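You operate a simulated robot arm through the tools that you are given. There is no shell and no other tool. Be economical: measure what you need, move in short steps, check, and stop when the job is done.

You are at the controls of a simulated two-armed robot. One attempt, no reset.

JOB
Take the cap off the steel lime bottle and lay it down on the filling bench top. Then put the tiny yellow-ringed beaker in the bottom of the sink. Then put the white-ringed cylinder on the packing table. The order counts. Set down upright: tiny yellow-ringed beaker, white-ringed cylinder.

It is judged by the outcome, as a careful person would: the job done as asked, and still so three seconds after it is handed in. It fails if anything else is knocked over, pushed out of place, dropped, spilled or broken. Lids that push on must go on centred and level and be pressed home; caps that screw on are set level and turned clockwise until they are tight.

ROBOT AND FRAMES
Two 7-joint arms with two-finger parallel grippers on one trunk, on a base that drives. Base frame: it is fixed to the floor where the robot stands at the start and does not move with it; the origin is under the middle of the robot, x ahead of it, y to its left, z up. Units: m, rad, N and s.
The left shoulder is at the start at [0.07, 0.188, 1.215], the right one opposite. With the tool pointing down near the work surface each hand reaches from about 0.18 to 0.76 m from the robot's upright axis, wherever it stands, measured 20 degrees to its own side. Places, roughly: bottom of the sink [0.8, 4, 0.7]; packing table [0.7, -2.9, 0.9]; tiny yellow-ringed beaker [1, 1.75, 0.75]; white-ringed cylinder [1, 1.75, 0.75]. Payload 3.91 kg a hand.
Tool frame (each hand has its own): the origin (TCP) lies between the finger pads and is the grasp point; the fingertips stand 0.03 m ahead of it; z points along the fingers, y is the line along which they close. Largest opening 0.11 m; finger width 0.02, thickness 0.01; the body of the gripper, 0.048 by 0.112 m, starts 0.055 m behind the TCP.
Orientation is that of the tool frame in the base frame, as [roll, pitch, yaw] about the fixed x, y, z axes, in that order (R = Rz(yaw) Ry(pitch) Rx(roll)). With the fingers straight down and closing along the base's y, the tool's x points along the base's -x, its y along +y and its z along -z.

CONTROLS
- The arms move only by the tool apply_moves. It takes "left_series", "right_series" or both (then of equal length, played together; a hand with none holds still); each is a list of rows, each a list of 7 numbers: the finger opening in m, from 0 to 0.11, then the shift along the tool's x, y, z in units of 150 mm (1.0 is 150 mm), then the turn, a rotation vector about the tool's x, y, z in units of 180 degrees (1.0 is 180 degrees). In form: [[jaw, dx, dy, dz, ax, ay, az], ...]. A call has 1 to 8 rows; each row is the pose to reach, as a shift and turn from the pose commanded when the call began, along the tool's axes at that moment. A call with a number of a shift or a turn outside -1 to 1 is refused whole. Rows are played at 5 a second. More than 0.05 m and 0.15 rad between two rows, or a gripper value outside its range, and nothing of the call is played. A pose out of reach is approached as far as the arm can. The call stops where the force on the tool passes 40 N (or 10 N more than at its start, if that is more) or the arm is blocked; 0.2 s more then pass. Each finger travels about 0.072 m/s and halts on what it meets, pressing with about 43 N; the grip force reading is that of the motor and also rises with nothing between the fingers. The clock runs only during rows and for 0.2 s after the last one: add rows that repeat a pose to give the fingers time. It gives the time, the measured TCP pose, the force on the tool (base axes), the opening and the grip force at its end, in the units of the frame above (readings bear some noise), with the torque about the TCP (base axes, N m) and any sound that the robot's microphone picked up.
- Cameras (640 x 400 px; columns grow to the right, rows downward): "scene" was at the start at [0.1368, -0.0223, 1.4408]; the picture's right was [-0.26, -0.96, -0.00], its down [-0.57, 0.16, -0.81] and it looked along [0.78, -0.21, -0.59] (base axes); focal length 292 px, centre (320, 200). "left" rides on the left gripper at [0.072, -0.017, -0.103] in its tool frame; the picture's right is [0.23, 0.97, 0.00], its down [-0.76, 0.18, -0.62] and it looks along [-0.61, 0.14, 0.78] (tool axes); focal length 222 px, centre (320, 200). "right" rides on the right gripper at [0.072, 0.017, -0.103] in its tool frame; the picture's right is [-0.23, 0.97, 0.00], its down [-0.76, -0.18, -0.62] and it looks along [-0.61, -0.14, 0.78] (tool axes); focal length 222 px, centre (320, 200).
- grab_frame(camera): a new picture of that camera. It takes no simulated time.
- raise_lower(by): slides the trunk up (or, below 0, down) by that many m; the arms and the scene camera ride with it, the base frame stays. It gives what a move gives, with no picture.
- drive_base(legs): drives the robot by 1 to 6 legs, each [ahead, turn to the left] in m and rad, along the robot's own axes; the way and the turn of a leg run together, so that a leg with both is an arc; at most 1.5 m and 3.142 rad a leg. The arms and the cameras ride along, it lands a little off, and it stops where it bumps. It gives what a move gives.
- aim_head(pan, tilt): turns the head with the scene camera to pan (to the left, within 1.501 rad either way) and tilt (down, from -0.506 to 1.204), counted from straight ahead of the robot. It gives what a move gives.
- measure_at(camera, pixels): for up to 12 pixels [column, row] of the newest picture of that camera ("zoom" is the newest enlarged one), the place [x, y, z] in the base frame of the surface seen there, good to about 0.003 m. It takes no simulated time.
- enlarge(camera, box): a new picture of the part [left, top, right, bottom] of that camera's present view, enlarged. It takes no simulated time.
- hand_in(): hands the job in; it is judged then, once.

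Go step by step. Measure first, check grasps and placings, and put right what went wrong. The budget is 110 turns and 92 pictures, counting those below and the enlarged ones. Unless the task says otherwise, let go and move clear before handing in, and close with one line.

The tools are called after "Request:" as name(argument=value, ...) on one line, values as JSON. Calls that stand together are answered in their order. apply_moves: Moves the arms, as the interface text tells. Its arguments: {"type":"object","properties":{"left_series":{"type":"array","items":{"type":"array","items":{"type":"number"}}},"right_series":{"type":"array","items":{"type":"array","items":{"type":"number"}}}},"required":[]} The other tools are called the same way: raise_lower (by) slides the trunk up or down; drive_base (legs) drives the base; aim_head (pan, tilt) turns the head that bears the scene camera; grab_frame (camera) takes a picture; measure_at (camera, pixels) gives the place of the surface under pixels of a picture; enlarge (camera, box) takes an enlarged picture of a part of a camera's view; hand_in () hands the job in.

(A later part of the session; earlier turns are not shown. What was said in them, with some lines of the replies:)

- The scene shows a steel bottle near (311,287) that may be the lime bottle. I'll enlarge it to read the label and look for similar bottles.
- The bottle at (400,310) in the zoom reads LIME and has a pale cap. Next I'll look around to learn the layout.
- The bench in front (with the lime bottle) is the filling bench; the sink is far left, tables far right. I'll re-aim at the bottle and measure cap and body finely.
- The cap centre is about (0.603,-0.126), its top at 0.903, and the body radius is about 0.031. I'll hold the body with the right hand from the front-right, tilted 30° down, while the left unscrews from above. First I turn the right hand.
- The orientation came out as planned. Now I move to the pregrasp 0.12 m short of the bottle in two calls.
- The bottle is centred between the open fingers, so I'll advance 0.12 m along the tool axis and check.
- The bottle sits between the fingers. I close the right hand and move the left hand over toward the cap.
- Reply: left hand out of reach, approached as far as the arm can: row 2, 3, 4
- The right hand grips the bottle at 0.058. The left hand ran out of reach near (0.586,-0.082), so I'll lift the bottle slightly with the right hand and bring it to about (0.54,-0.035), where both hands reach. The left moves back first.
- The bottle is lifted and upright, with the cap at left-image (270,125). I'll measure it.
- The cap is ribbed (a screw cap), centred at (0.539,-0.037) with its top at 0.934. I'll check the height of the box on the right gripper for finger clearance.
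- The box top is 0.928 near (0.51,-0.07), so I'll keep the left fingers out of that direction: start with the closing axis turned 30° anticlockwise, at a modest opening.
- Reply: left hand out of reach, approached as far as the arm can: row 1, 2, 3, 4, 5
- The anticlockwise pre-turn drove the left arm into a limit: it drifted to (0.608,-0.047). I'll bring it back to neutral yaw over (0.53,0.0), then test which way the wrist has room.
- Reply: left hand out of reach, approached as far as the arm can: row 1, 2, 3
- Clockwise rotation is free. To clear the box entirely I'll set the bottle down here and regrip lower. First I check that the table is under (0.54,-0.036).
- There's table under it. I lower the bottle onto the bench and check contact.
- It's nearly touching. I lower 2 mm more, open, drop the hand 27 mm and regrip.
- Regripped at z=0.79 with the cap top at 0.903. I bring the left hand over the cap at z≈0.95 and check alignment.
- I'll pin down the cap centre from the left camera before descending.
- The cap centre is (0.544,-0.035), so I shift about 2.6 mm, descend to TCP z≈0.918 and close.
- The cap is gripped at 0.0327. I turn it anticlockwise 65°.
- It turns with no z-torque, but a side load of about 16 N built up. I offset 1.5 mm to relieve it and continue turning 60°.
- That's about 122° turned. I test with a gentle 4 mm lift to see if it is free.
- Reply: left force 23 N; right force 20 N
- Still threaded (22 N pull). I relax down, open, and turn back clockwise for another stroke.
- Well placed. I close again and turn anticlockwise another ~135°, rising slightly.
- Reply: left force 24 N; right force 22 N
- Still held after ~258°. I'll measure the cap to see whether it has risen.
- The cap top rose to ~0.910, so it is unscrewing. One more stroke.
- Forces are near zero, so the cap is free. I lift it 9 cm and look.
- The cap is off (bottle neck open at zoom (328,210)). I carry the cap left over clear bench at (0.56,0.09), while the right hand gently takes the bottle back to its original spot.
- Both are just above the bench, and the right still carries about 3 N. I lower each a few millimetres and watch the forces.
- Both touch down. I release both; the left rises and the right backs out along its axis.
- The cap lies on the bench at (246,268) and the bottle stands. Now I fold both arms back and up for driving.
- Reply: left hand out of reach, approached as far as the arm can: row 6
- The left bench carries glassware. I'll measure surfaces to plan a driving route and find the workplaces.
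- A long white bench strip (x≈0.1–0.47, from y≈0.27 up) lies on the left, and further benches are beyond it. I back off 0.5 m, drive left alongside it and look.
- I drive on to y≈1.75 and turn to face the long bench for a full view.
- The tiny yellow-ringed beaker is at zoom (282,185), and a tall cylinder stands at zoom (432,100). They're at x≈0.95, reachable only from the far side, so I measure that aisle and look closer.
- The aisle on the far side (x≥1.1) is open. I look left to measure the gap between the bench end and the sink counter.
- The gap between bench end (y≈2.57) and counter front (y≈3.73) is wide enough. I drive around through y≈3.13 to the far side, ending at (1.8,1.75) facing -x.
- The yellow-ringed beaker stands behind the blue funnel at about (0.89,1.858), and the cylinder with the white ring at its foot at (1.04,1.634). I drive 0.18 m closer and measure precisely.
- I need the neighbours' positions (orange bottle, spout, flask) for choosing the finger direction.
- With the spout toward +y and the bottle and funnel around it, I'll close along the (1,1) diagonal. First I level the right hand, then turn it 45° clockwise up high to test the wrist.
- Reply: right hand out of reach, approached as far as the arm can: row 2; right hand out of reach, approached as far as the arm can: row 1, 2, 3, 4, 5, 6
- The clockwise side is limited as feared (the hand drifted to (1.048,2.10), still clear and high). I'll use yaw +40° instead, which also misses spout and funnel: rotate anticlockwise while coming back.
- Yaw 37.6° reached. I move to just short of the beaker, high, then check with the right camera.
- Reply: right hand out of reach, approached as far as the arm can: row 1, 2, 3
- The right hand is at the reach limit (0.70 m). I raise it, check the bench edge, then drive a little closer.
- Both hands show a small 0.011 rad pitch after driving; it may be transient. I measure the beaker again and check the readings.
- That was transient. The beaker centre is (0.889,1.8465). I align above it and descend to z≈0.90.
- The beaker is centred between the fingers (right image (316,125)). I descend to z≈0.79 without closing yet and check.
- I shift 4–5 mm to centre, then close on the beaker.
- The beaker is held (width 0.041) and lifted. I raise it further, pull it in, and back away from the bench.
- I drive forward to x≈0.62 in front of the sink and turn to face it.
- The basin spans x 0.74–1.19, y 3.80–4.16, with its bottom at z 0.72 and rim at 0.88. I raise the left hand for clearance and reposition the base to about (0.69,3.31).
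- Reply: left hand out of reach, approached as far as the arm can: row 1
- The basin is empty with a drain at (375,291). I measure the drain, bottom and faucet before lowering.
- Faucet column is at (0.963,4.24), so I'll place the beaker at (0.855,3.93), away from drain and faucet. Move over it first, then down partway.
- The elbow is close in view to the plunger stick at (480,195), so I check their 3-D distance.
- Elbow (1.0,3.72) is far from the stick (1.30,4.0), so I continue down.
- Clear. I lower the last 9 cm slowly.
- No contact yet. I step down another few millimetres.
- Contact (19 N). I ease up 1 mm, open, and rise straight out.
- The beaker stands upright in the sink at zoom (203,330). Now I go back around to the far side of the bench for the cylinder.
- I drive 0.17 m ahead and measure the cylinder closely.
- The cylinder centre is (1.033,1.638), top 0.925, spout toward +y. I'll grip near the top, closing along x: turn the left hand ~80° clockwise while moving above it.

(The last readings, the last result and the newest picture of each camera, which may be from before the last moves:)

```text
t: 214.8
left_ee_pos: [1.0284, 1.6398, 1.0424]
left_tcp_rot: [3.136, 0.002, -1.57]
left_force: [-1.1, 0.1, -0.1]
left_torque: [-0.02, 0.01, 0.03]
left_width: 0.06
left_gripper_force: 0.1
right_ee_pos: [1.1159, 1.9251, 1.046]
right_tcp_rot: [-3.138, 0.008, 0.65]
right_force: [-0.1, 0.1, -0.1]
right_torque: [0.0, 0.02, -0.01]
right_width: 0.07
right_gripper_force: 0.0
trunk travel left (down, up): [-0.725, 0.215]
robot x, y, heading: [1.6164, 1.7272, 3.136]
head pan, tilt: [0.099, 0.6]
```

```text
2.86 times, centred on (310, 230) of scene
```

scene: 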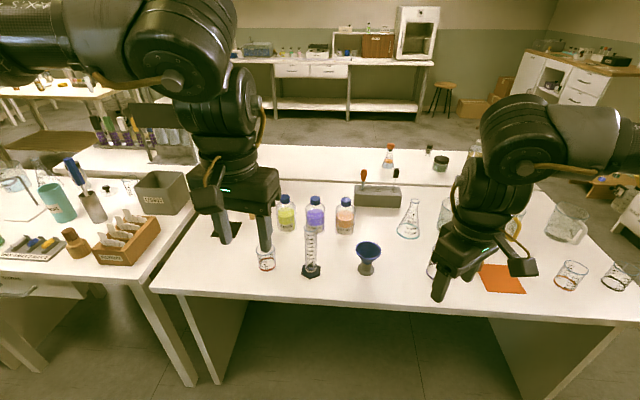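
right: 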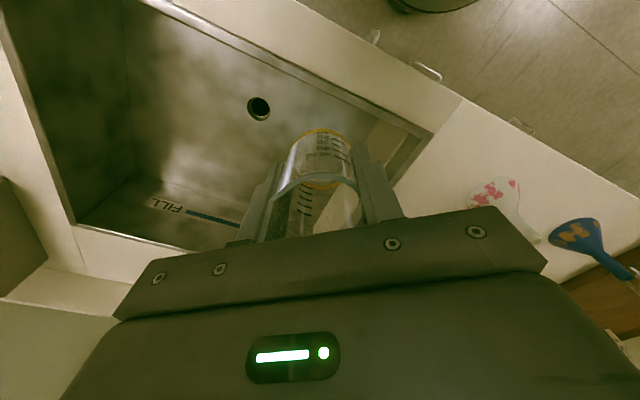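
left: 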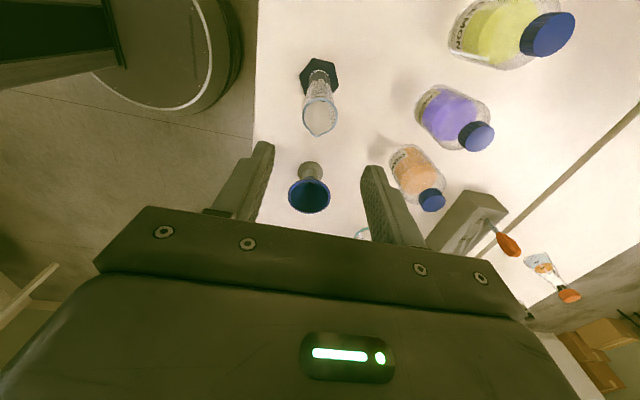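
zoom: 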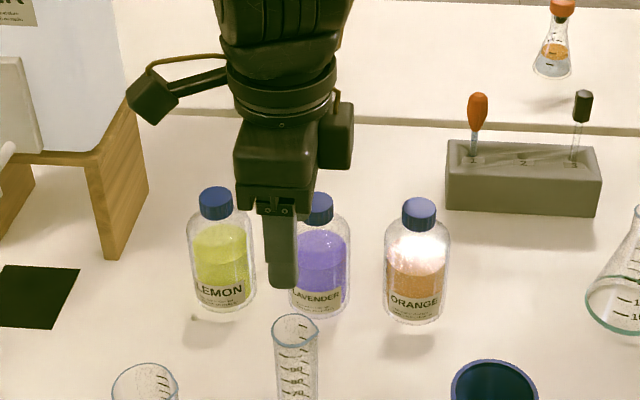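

Camera shows the cylinder ahead, roughly in line. I shift 5 mm, descend so the tips are just above the rim, and check.

Request:
apply_moves(left_series=[[0.06, 0, -0.03, 0.15, 0, 0, 0], [0.06, 0, -0.03, 0.35, 0, 0, 0], [0.06, 0, -0.03, 0.5, 0, 0, 0], [0.06, 0, -0.03, 0.5, 0, 0, 0]])

Request:
grab_frame(camera="left")

Request:
enlarge(camera="scene", box=[270, 190, 350, 290])

```text
t: 215.8
left_ee_pos: [1.0339, 1.6395, 0.9678]
left_tcp_rot: [3.134, 0.0, -1.568]
left_force: [-0.5, -0.1, -0.2]
left_torque: [0.01, 0.01, -0.01]
left_width: 0.0604
left_gripper_force: 0.1
right_ee_pos: [1.1161, 1.9253, 1.0467]
right_tcp_rot: [-3.138, 0.007, 0.65]
right_force: [-1.2, -0.1, 0.5]
right_torque: [-0.01, -0.01, 0.0]
right_width: 0.0699
right_gripper_force: 0.1
trunk travel left (down, up): [-0.725, 0.215]
robot x, y, heading: [1.6168, 1.7298, 3.129]
head pan, tilt: [0.099, 0.6]
```

```text
22 pictures are left
```

left: 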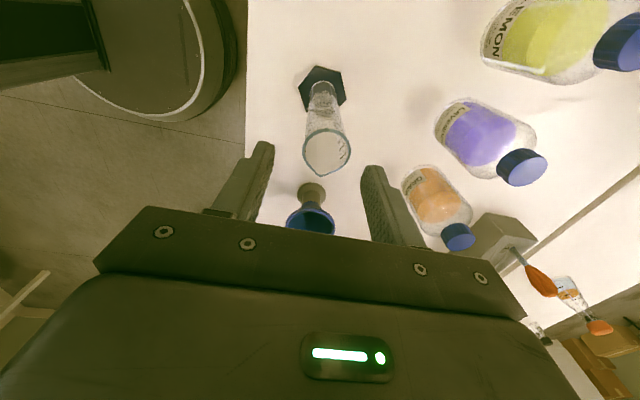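

```text
4.00 times, centred on (310, 240) of scene
```

zoom: 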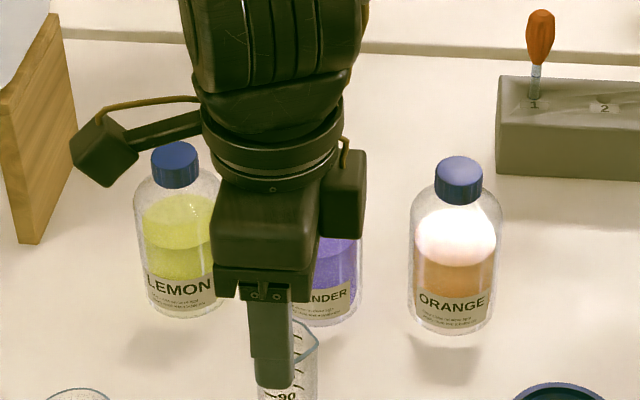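

The rim is centred between the fingers (left image (326,150)). I descend 6 cm and close.

Request:
apply_moves(left_series=[[0.06, 0, 0, 0.12, 0, 0, 0], [0.06, 0, 0, 0.25, 0, 0, 0], [0.06, 0, 0, 0.4, 0, 0, 0], [0.06, 0, 0, 0.4, 0, 0, 0], [0.045, 0, 0, 0.4, 0, 0, 0], [0.03, 0, 0, 0.4, 0, 0, 0], [0.02, 0, 0, 0.4, 0, 0, 0], [0.02, 0, 0, 0.4, 0, 0, 0]])

Request:
enlarge(camera="scene", box=[260, 190, 360, 300])

```text
t: 217.6
left_ee_pos: [1.0323, 1.6396, 0.9058]
left_tcp_rot: [3.134, -0.001, -1.568]
left_force: [0.8, -0.5, 0.4]
left_torque: [0.0, -0.06, -0.04]
left_width: 0.0324
left_gripper_force: 43.0
right_ee_pos: [1.1169, 1.926, 1.0459]
right_tcp_rot: [-3.136, 0.006, 0.65]
right_force: [-0.4, -0.6, 0.2]
right_torque: [0.0, 0.01, -0.03]
right_width: 0.0701
right_gripper_force: 0.2
trunk travel left (down, up): [-0.725, 0.215]
robot x, y, heading: [1.6151, 1.7283, 3.132]
head pan, tilt: [0.099, 0.6]
```

```text
3.64 times, centred on (310, 245) of scene
```

zoom: 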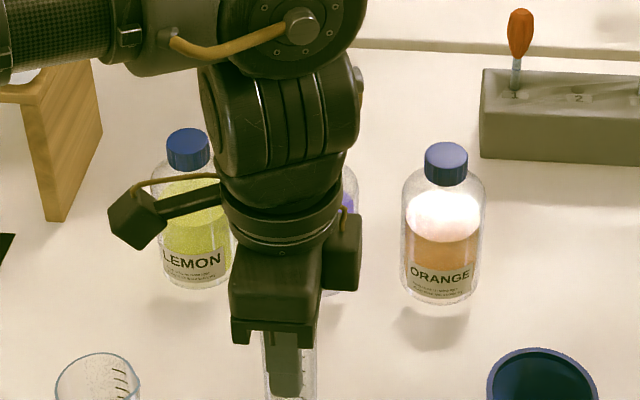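

Gripped at 0.0324; the bottom hangs 0.156 m below the TCP. I lift it in two steps and check.

Request:
apply_moves(left_series=[[0.02, 0, 0, -0.1, 0, 0, 0], [0.02, 0, 0, -0.3, 0, 0, 0], [0.02, 0, 0, -0.55, 0, 0, 0], [0.02, 0, 0, -0.8, 0, 0, 0], [0.02, 0, 0, -1.0, 0, 0, 0]])

Request:
raise_lower(by=0.1)

Request:
grab_frame(camera="scene")

```text
t: 218.8
left_ee_pos: [1.0356, 1.6402, 1.0572]
left_tcp_rot: [3.134, -0.001, -1.567]
left_force: [1.0, 0.3, -1.1]
left_torque: [0.0, -0.05, -0.04]
left_width: 0.032
left_gripper_force: 43.3
right_ee_pos: [1.1161, 1.9261, 1.0465]
right_tcp_rot: [-3.137, 0.007, 0.649]
right_force: [-0.2, 0.5, 0.7]
right_torque: [0.01, 0.02, -0.01]
right_width: 0.07
right_gripper_force: 0.0
trunk travel left (down, up): [-0.725, 0.215]
robot x, y, heading: [1.6188, 1.7258, 3.133]
head pan, tilt: [0.099, 0.6]
```

```text
t: 220.1
left_ee_pos: [1.0349, 1.6388, 1.1583]
left_tcp_rot: [3.137, -0.002, -1.567]
left_force: [0.4, -0.1, -1.1]
left_torque: [0.02, 0.03, 0.01]
left_width: 0.0326
left_gripper_force: 43.1
right_ee_pos: [1.1158, 1.9261, 1.1459]
right_tcp_rot: [-3.138, 0.007, 0.649]
right_force: [0.1, 0.0, 0.6]
right_torque: [-0.02, -0.01, 0.02]
right_width: 0.0698
right_gripper_force: 0.0
trunk travel left (down, up): [-0.825, 0.115]
robot x, y, heading: [1.6131, 1.7297, 3.135]
head pan, tilt: [0.099, 0.6]
```

```text
19 pictures are left
```

scene: 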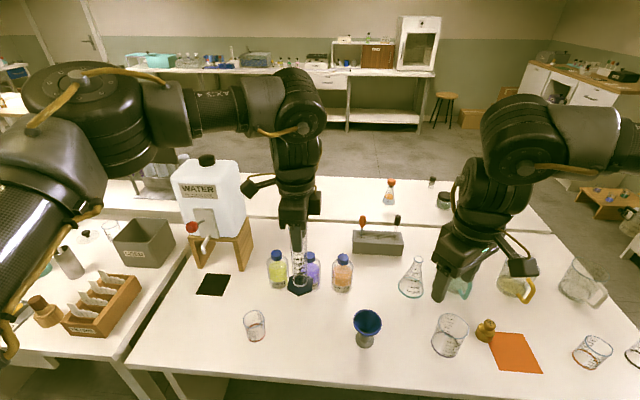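

The cylinder hangs straight, bottom at about 1.0. I back off, turn to face -y and look down the far aisle toward the packing table.

Request:
drive_base(legs=[[-0.28, 0], [0, 1.571]])

Request:
aim_head(pan=-0.15, tilt=0.35)

Request:
grab_frame(camera="scene")

```text
t: 225.8
left_ee_pos: [1.9743, 1.1448, 1.1577]
left_tcp_rot: [3.134, -0.003, -0.013]
left_force: [-0.5, -0.9, -1.3]
left_torque: [0.05, -0.02, -0.03]
left_width: 0.0322
left_gripper_force: 42.9
right_ee_pos: [1.6892, 1.2316, 1.1464]
right_tcp_rot: [-3.138, 0.006, 2.204]
right_force: [0.2, -0.2, 0.0]
right_torque: [0.0, -0.01, -0.02]
right_width: 0.0703
right_gripper_force: 0.1
trunk travel left (down, up): [-0.825, 0.115]
robot x, y, heading: [1.8928, 1.7275, -1.596]
head pan, tilt: [0.099, 0.6]
```

```text
t: 226.6
left_ee_pos: [1.9766, 1.1439, 1.1563]
left_tcp_rot: [3.135, -0.001, -0.013]
left_force: [-0.8, 0.0, -0.5]
left_torque: [0.01, -0.01, -0.02]
left_width: 0.0324
left_gripper_force: 42.5
right_ee_pos: [1.6896, 1.2304, 1.1459]
right_tcp_rot: [-3.138, 0.006, 2.204]
right_force: [-0.3, -0.1, 0.6]
right_torque: [-0.01, 0.0, 0.0]
right_width: 0.0701
right_gripper_force: 0.1
trunk travel left (down, up): [-0.825, 0.115]
robot x, y, heading: [1.8941, 1.7252, -1.598]
head pan, tilt: [-0.15, 0.351]
```

```text
18 pictures are left
```

scene: 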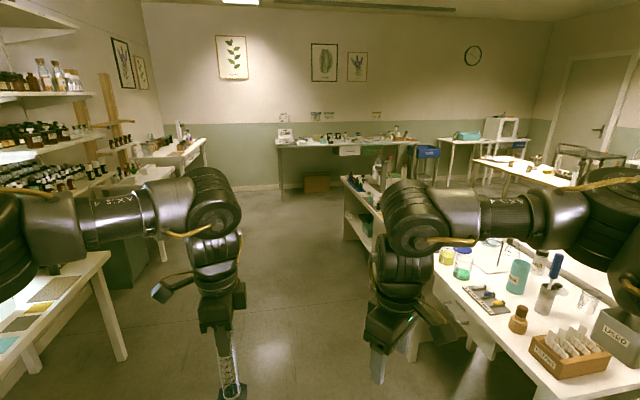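

Request:
measure_at(camera="scene", pixels=[[280, 146], [410, 145], [283, 190], [345, 238], [346, 180], [126, 358], [108, 255], [240, 200], [430, 290], [205, 140], [300, 200], [160, 260]])

```text
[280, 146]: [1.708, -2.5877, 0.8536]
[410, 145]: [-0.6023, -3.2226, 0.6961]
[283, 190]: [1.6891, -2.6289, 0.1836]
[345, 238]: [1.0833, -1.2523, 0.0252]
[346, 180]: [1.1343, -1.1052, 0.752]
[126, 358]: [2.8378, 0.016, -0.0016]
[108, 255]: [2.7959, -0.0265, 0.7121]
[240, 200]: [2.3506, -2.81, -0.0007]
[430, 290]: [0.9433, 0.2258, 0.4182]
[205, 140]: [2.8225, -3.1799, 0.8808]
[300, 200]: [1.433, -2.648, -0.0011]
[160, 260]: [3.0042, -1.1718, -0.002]
```

The aisle is clear; the packing table front edge is y≈-2.6, x from about -0.3 to 1.7. I drive down to y≈-1.9, then along to x≈0.9 and face the table.

Request:
drive_base(legs=[[0, 0.027], [1.25, 0], [1.25, 0], [1.14, 0]])

Request:
drive_base(legs=[[0, -1.571], [1.0, 0], [0, 1.571]])

Request:
aim_head(pan=0.1, tilt=0.55)

Request:
grab_frame(camera="scene")

```text
t: 244.6
left_ee_pos: [1.9647, -2.4949, 1.1582]
left_tcp_rot: [3.134, 0.0, 0.004]
left_force: [0.6, -0.8, -0.3]
left_torque: [0.0, 0.01, -0.01]
left_width: 0.0321
left_gripper_force: 43.4
right_ee_pos: [1.6786, -2.4123, 1.1475]
right_tcp_rot: [-3.137, 0.005, 2.221]
right_force: [-0.1, -1.0, -0.6]
right_torque: [-0.02, -0.03, -0.02]
right_width: 0.0701
right_gripper_force: 0.0
trunk travel left (down, up): [-0.825, 0.115]
robot x, y, heading: [1.8706, -1.914, -1.581]
head pan, tilt: [-0.15, 0.351]
```

```text
t: 257.4
left_ee_pos: [0.9708, -2.4832, 1.1576]
left_tcp_rot: [3.135, -0.002, 0.005]
left_force: [0.3, 1.0, -0.9]
left_torque: [0.0, -0.03, -0.01]
left_width: 0.0319
left_gripper_force: 43.2
right_ee_pos: [0.6842, -2.4026, 1.1458]
right_tcp_rot: [-3.138, 0.007, 2.224]
right_force: [-0.2, 0.2, 0.2]
right_torque: [-0.01, 0.01, 0.02]
right_width: 0.07
right_gripper_force: 0.0
trunk travel left (down, up): [-0.825, 0.115]
robot x, y, heading: [0.8784, -1.8995, -1.58]
head pan, tilt: [-0.15, 0.351]
```

```text
t: 258.2
left_ee_pos: [0.9708, -2.4836, 1.1569]
left_tcp_rot: [3.135, 0.001, 0.007]
left_force: [-0.5, -0.4, -0.4]
left_torque: [0.02, -0.03, -0.02]
left_width: 0.0317
left_gripper_force: 43.0
right_ee_pos: [0.6835, -2.4026, 1.1462]
right_tcp_rot: [-3.139, 0.006, 2.224]
right_force: [-0.3, -0.9, 0.0]
right_torque: [0.02, 0.02, 0.02]
right_width: 0.0697
right_gripper_force: 0.0
trunk travel left (down, up): [-0.825, 0.115]
robot x, y, heading: [0.8776, -1.9001, -1.576]
head pan, tilt: [0.099, 0.55]
```

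```text
17 pictures are left
```

scene: 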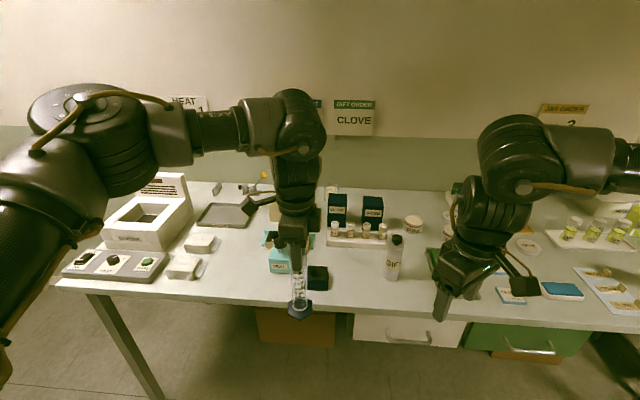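

Free spots seem to be around (230,275) and (345,280). I measure them and the surroundings.

Request:
measure_at(camera="scene", pixels=[[225, 285], [235, 265], [240, 250], [250, 285], [195, 272], [215, 240], [265, 268], [230, 295], [345, 280], [360, 260], [390, 278], [318, 288]])

Request:
enlarge(camera="scene", box=[160, 190, 420, 320])

```text
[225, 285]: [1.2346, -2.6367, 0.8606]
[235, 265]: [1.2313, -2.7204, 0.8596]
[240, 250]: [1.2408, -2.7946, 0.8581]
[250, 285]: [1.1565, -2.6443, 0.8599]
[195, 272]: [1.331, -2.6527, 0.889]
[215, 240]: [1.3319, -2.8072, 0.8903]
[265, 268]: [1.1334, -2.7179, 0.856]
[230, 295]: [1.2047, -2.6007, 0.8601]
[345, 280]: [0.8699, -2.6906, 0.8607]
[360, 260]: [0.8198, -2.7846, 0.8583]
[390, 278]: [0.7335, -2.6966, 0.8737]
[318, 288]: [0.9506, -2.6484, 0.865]
```

```text
2.46 times, centred on (290, 255) of scene
```

zoom: 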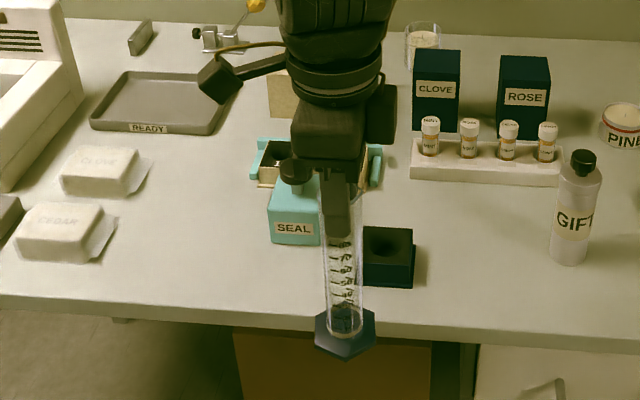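

The table top is z≈0.86, with a free patch around (1.21,-2.69). I raise the trunk for clearance and shift the base left and ahead.

Request:
raise_lower(by=0.1)

Request:
drive_base(legs=[[0, 0.74], [0.28, 0], [0, -0.73]])

Request:
grab_frame(camera="scene")

```text
t: 259.6
left_ee_pos: [0.9707, -2.4825, 1.2562]
left_tcp_rot: [3.134, -0.002, 0.007]
left_force: [1.1, 0.5, -0.2]
left_torque: [0.02, -0.02, 0.0]
left_width: 0.0313
left_gripper_force: 42.7
right_ee_pos: [0.6846, -2.4022, 1.2459]
right_tcp_rot: [-3.138, 0.007, 2.224]
right_force: [-1.0, -0.1, 0.1]
right_torque: [-0.01, -0.02, 0.01]
right_width: 0.0701
right_gripper_force: 0.0
trunk travel left (down, up): [-0.925, 0.015]
robot x, y, heading: [0.8765, -1.9043, -1.578]
head pan, tilt: [0.099, 0.55]
```

```text
t: 265.4
left_ee_pos: [1.1724, -2.6876, 1.2574]
left_tcp_rot: [3.137, 0.0, 0.028]
left_force: [0.3, 2.0, -0.1]
left_torque: [0.08, 0.01, -0.03]
left_width: 0.0307
left_gripper_force: 43.0
right_ee_pos: [0.8842, -2.6129, 1.2456]
right_tcp_rot: [-3.137, 0.007, 2.245]
right_force: [0.0, -1.1, 0.2]
right_torque: [0.02, 0.02, -0.01]
right_width: 0.0701
right_gripper_force: 0.0
trunk travel left (down, up): [-0.925, 0.015]
robot x, y, heading: [1.0684, -2.1087, -1.561]
head pan, tilt: [0.099, 0.55]
```

```text
15 pictures are left
```

scene: 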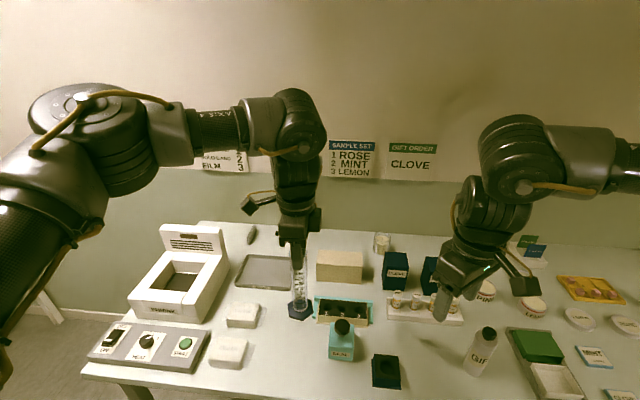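

The opening reads 0.0307, so I check for slip. I measure the cylinder's base and the free area beneath it.

Request:
measure_at(camera="scene", pixels=[[298, 317], [290, 312], [308, 312], [299, 250], [260, 315], [245, 358], [290, 350], [270, 335], [328, 350], [300, 370], [315, 315], [285, 380]])

Request:
enlarge(camera="scene", box=[220, 210, 380, 390])

```text
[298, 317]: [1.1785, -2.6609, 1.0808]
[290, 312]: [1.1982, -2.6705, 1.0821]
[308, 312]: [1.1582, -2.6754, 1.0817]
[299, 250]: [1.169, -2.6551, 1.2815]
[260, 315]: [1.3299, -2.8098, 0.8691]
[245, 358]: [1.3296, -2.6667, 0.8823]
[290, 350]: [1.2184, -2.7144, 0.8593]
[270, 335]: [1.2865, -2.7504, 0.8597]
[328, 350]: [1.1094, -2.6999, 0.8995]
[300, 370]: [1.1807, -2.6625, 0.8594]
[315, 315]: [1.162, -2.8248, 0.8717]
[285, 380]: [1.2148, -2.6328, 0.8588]
```

```text
2.22 times, centred on (300, 300) of scene
```

zoom: 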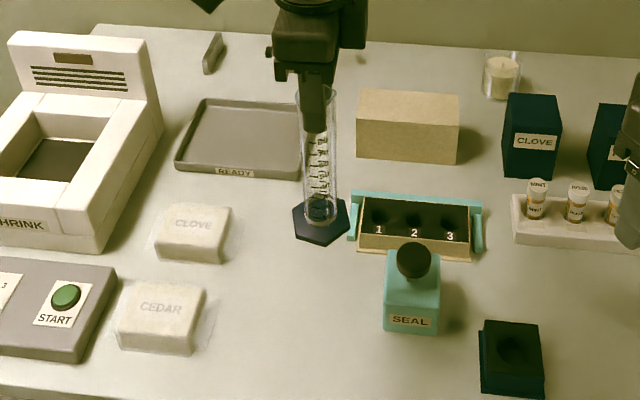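

The base is at z≈1.08, so it has slid ~2 cm in the grip; I'll set it down promptly. I shift 4 cm toward +x and lower the trunk 0.15.

Request:
apply_moves(left_series=[[0.02, 0.14, 0, 0, 0, 0, 0], [0.02, 0.28, 0, 0, 0, 0, 0]])

Request:
raise_lower(by=-0.15)

Request:
enlarge(camera="scene", box=[200, 190, 360, 350])

```text
t: 266.0
left_ee_pos: [1.2168, -2.6862, 1.2569]
left_tcp_rot: [3.135, 0.0, 0.027]
left_force: [-0.3, -0.1, -0.5]
left_torque: [0.03, 0.0, 0.0]
left_width: 0.0302
left_gripper_force: 43.1
right_ee_pos: [0.8857, -2.6115, 1.2467]
right_tcp_rot: [-3.138, 0.005, 2.245]
right_force: [0.6, 0.2, 0.5]
right_torque: [0.0, 0.02, 0.0]
right_width: 0.0701
right_gripper_force: 0.1
trunk travel left (down, up): [-0.925, 0.015]
robot x, y, heading: [1.0683, -2.1075, -1.558]
head pan, tilt: [0.099, 0.55]
```

```text
t: 267.8
left_ee_pos: [1.2141, -2.6863, 1.1077]
left_tcp_rot: [3.134, -0.001, 0.028]
left_force: [0.1, -0.1, -1.1]
left_torque: [-0.02, 0.04, -0.01]
left_width: 0.0302
left_gripper_force: 43.1
right_ee_pos: [0.8838, -2.6134, 1.0966]
right_tcp_rot: [-3.137, 0.007, 2.244]
right_force: [0.9, -0.6, -0.7]
right_torque: [-0.01, 0.02, -0.04]
right_width: 0.0701
right_gripper_force: 0.0
trunk travel left (down, up): [-0.775, 0.165]
robot x, y, heading: [1.067, -2.1095, -1.557]
head pan, tilt: [0.099, 0.55]
```

```text
2.50 times, centred on (280, 270) of scene
```

zoom: 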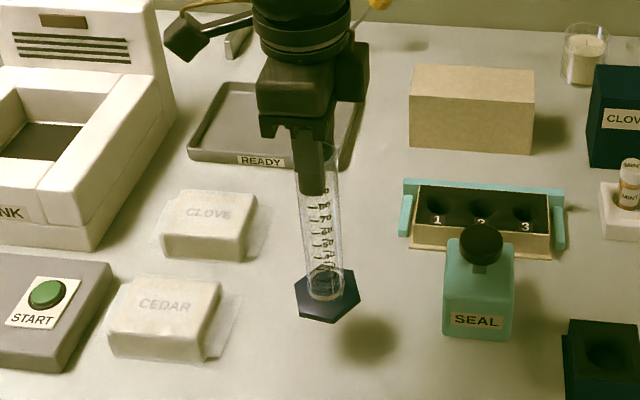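

Request:
measure_at(camera="zoom", pixels=[[327, 318], [300, 312], [350, 308], [297, 292], [358, 285], [355, 272], [300, 283], [327, 300], [325, 350], [250, 320], [445, 300], [330, 165]])

Request:
grab_frame(camera="left")

```text
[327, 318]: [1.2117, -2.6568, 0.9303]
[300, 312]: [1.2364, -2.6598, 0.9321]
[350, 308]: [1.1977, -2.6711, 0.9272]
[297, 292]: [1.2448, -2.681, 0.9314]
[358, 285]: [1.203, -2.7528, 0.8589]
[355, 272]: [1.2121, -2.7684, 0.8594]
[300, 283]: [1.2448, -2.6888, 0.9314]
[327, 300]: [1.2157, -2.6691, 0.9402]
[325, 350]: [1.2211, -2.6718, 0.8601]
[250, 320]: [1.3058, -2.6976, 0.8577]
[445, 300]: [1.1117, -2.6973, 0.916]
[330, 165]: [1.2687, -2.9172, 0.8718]
```

```text
12 pictures are left
```

left: 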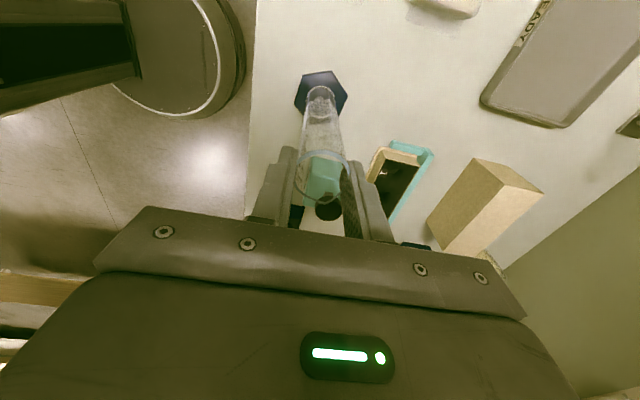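

The base is at z≈0.929, nearly level, over free table. I lower ~6 cm, then in fine steps.

Request:
apply_moves(left_series=[[0.02, 0, 0, 0.15, 0, 0, 0], [0.02, 0, 0, 0.28, 0, 0, 0], [0.02, 0, 0, 0.37, 0, 0, 0], [0.02, 0, 0, 0.4, 0, 0, 0], [0.02, 0, 0, 0.42, 0, 0, 0]])

Request:
apply_moves(left_series=[[0.02, 0, 0, 0.01, 0, 0, 0], [0.02, 0, 0, 0.02, 0, 0, 0]])

Request:
enlarge(camera="scene", box=[200, 190, 360, 350])

```text
t: 269.0
left_ee_pos: [1.2136, -2.687, 1.0441]
left_tcp_rot: [3.134, -0.001, 0.028]
left_force: [-0.1, 0.0, -1.1]
left_torque: [0.03, -0.01, -0.04]
left_width: 0.0303
left_gripper_force: 43.2
right_ee_pos: [0.883, -2.6127, 1.0959]
right_tcp_rot: [-3.138, 0.008, 2.244]
right_force: [0.3, 0.0, 0.0]
right_torque: [0.02, -0.01, 0.03]
right_width: 0.0702
right_gripper_force: 0.2
trunk travel left (down, up): [-0.775, 0.165]
robot x, y, heading: [1.0654, -2.1083, -1.552]
head pan, tilt: [0.099, 0.55]
```

```text
t: 269.6
left_ee_pos: [1.2142, -2.6864, 1.0425]
left_tcp_rot: [3.132, 0.001, 0.028]
left_force: [1.5, -0.5, 9.2]
left_torque: [0.14, -0.25, -0.05]
left_width: 0.03
left_gripper_force: 42.8
right_ee_pos: [0.884, -2.6117, 1.0958]
right_tcp_rot: [-3.137, 0.005, 2.244]
right_force: [-0.6, -0.8, -0.4]
right_torque: [-0.02, 0.02, 0.0]
right_width: 0.0702
right_gripper_force: 0.1
trunk travel left (down, up): [-0.775, 0.165]
robot x, y, heading: [1.0659, -2.105, -1.557]
head pan, tilt: [0.099, 0.55]
```

```text
2.50 times, centred on (280, 270) of scene
```

zoom: 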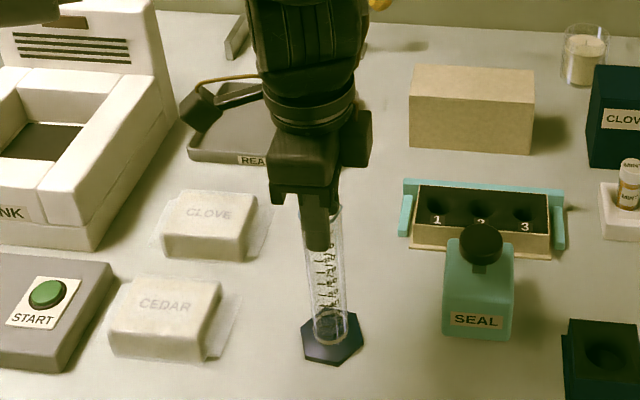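

It touched (9 N). I press 1 mm more to seat it flat, then open gradually and rise straight.

Request:
apply_moves(left_series=[[0.02, 0, 0, 0.008, 0, 0, 0], [0.032, 0, 0, 0.008, 0, 0, 0], [0.036, 0, 0, 0.005, 0, 0, 0], [0.045, 0, 0, 0.005, 0, 0, 0], [0.06, 0, 0, 0.0, 0, 0, 0], [0.06, 0, 0, 0.0, 0, 0, 0]])

Request:
enlarge(camera="scene", box=[220, 220, 340, 350])

```text
t: 271.0
left_ee_pos: [1.214, -2.6872, 1.0416]
left_tcp_rot: [3.134, -0.002, 0.026]
left_force: [0.4, 0.4, 0.4]
left_torque: [0.0, 0.01, 0.0]
left_width: 0.06
left_gripper_force: 0.1
right_ee_pos: [0.8833, -2.6113, 1.096]
right_tcp_rot: [-3.138, 0.006, 2.244]
right_force: [0.0, 0.3, 0.9]
right_torque: [-0.02, 0.01, -0.02]
right_width: 0.0702
right_gripper_force: 0.0
trunk travel left (down, up): [-0.775, 0.165]
robot x, y, heading: [1.0654, -2.1106, -1.561]
head pan, tilt: [0.099, 0.55]
```

```text
3.08 times, centred on (280, 285) of scene
```

zoom: 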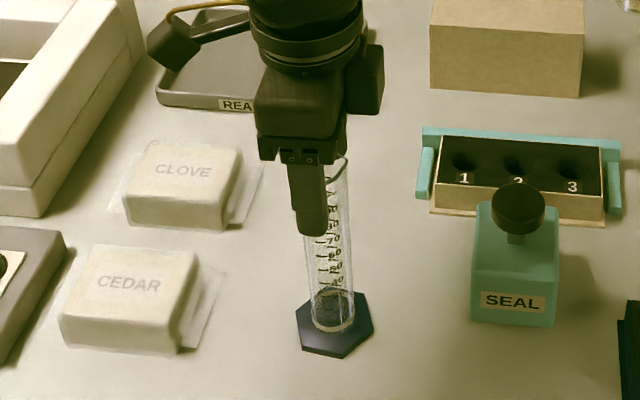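

It stands on its base, upright and released, with the white ring visible. I raise the hand straight up and clear.

Request:
apply_moves(left_series=[[0.06, 0, 0, -0.15, 0, 0, 0], [0.06, 0, 0, -0.35, 0, 0, 0], [0.06, 0, 0, -0.6, 0, 0, 0], [0.06, 0, 0, -0.85, 0, 0, 0]])

Request:
drive_base(legs=[[-0.2, 0]])

Request:
grab_frame(camera="scene")

```text
t: 272.0
left_ee_pos: [1.2118, -2.6839, 1.1689]
left_tcp_rot: [3.134, -0.003, 0.026]
left_force: [0.1, -0.3, 0.5]
left_torque: [-0.01, 0.02, 0.01]
left_width: 0.0597
left_gripper_force: 0.1
right_ee_pos: [0.883, -2.6112, 1.0969]
right_tcp_rot: [-3.138, 0.008, 2.243]
right_force: [-0.7, 1.0, -0.3]
right_torque: [0.01, 0.01, 0.01]
right_width: 0.0703
right_gripper_force: 0.1
trunk travel left (down, up): [-0.775, 0.165]
robot x, y, heading: [1.0668, -2.1096, -1.555]
head pan, tilt: [0.099, 0.55]
```

```text
t: 273.6
left_ee_pos: [1.21, -2.488, 1.1673]
left_tcp_rot: [3.138, 0.0, 0.027]
left_force: [-1.0, -0.9, 0.0]
left_torque: [0.03, -0.01, 0.02]
left_width: 0.0598
left_gripper_force: 0.1
right_ee_pos: [0.8807, -2.4142, 1.0943]
right_tcp_rot: [-3.139, 0.005, 2.244]
right_force: [-0.1, 0.3, -0.1]
right_torque: [0.02, 0.02, -0.05]
right_width: 0.07
right_gripper_force: 0.0
trunk travel left (down, up): [-0.775, 0.165]
robot x, y, heading: [1.0632, -1.9072, -1.562]
head pan, tilt: [0.099, 0.55]
```

```text
9 pictures are left
```

scene: 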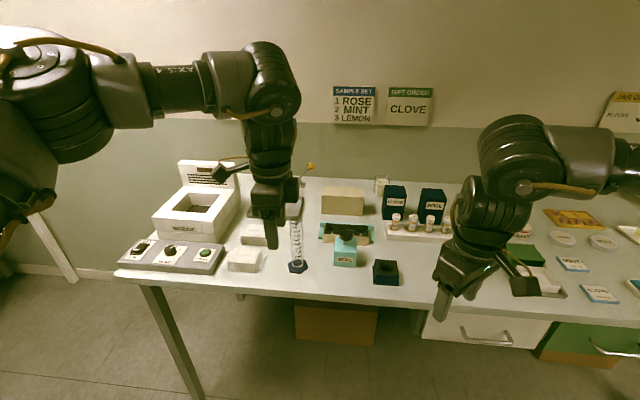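

The cylinder stands upright on the packing table at (297,245), both hands are empty and clear, and nothing on the table looks disturbed. I hand in.

Request:
hand_in()

```text
The job is handed in.
```

The job is handed in, with all three tasks done in the order you gave: the lime bottle's cap lies on the filling bench, the tiny yellow-ringed beaker stands upright in the bottom of the sink, and the white-ringed cylinder stands upright on the packing table.
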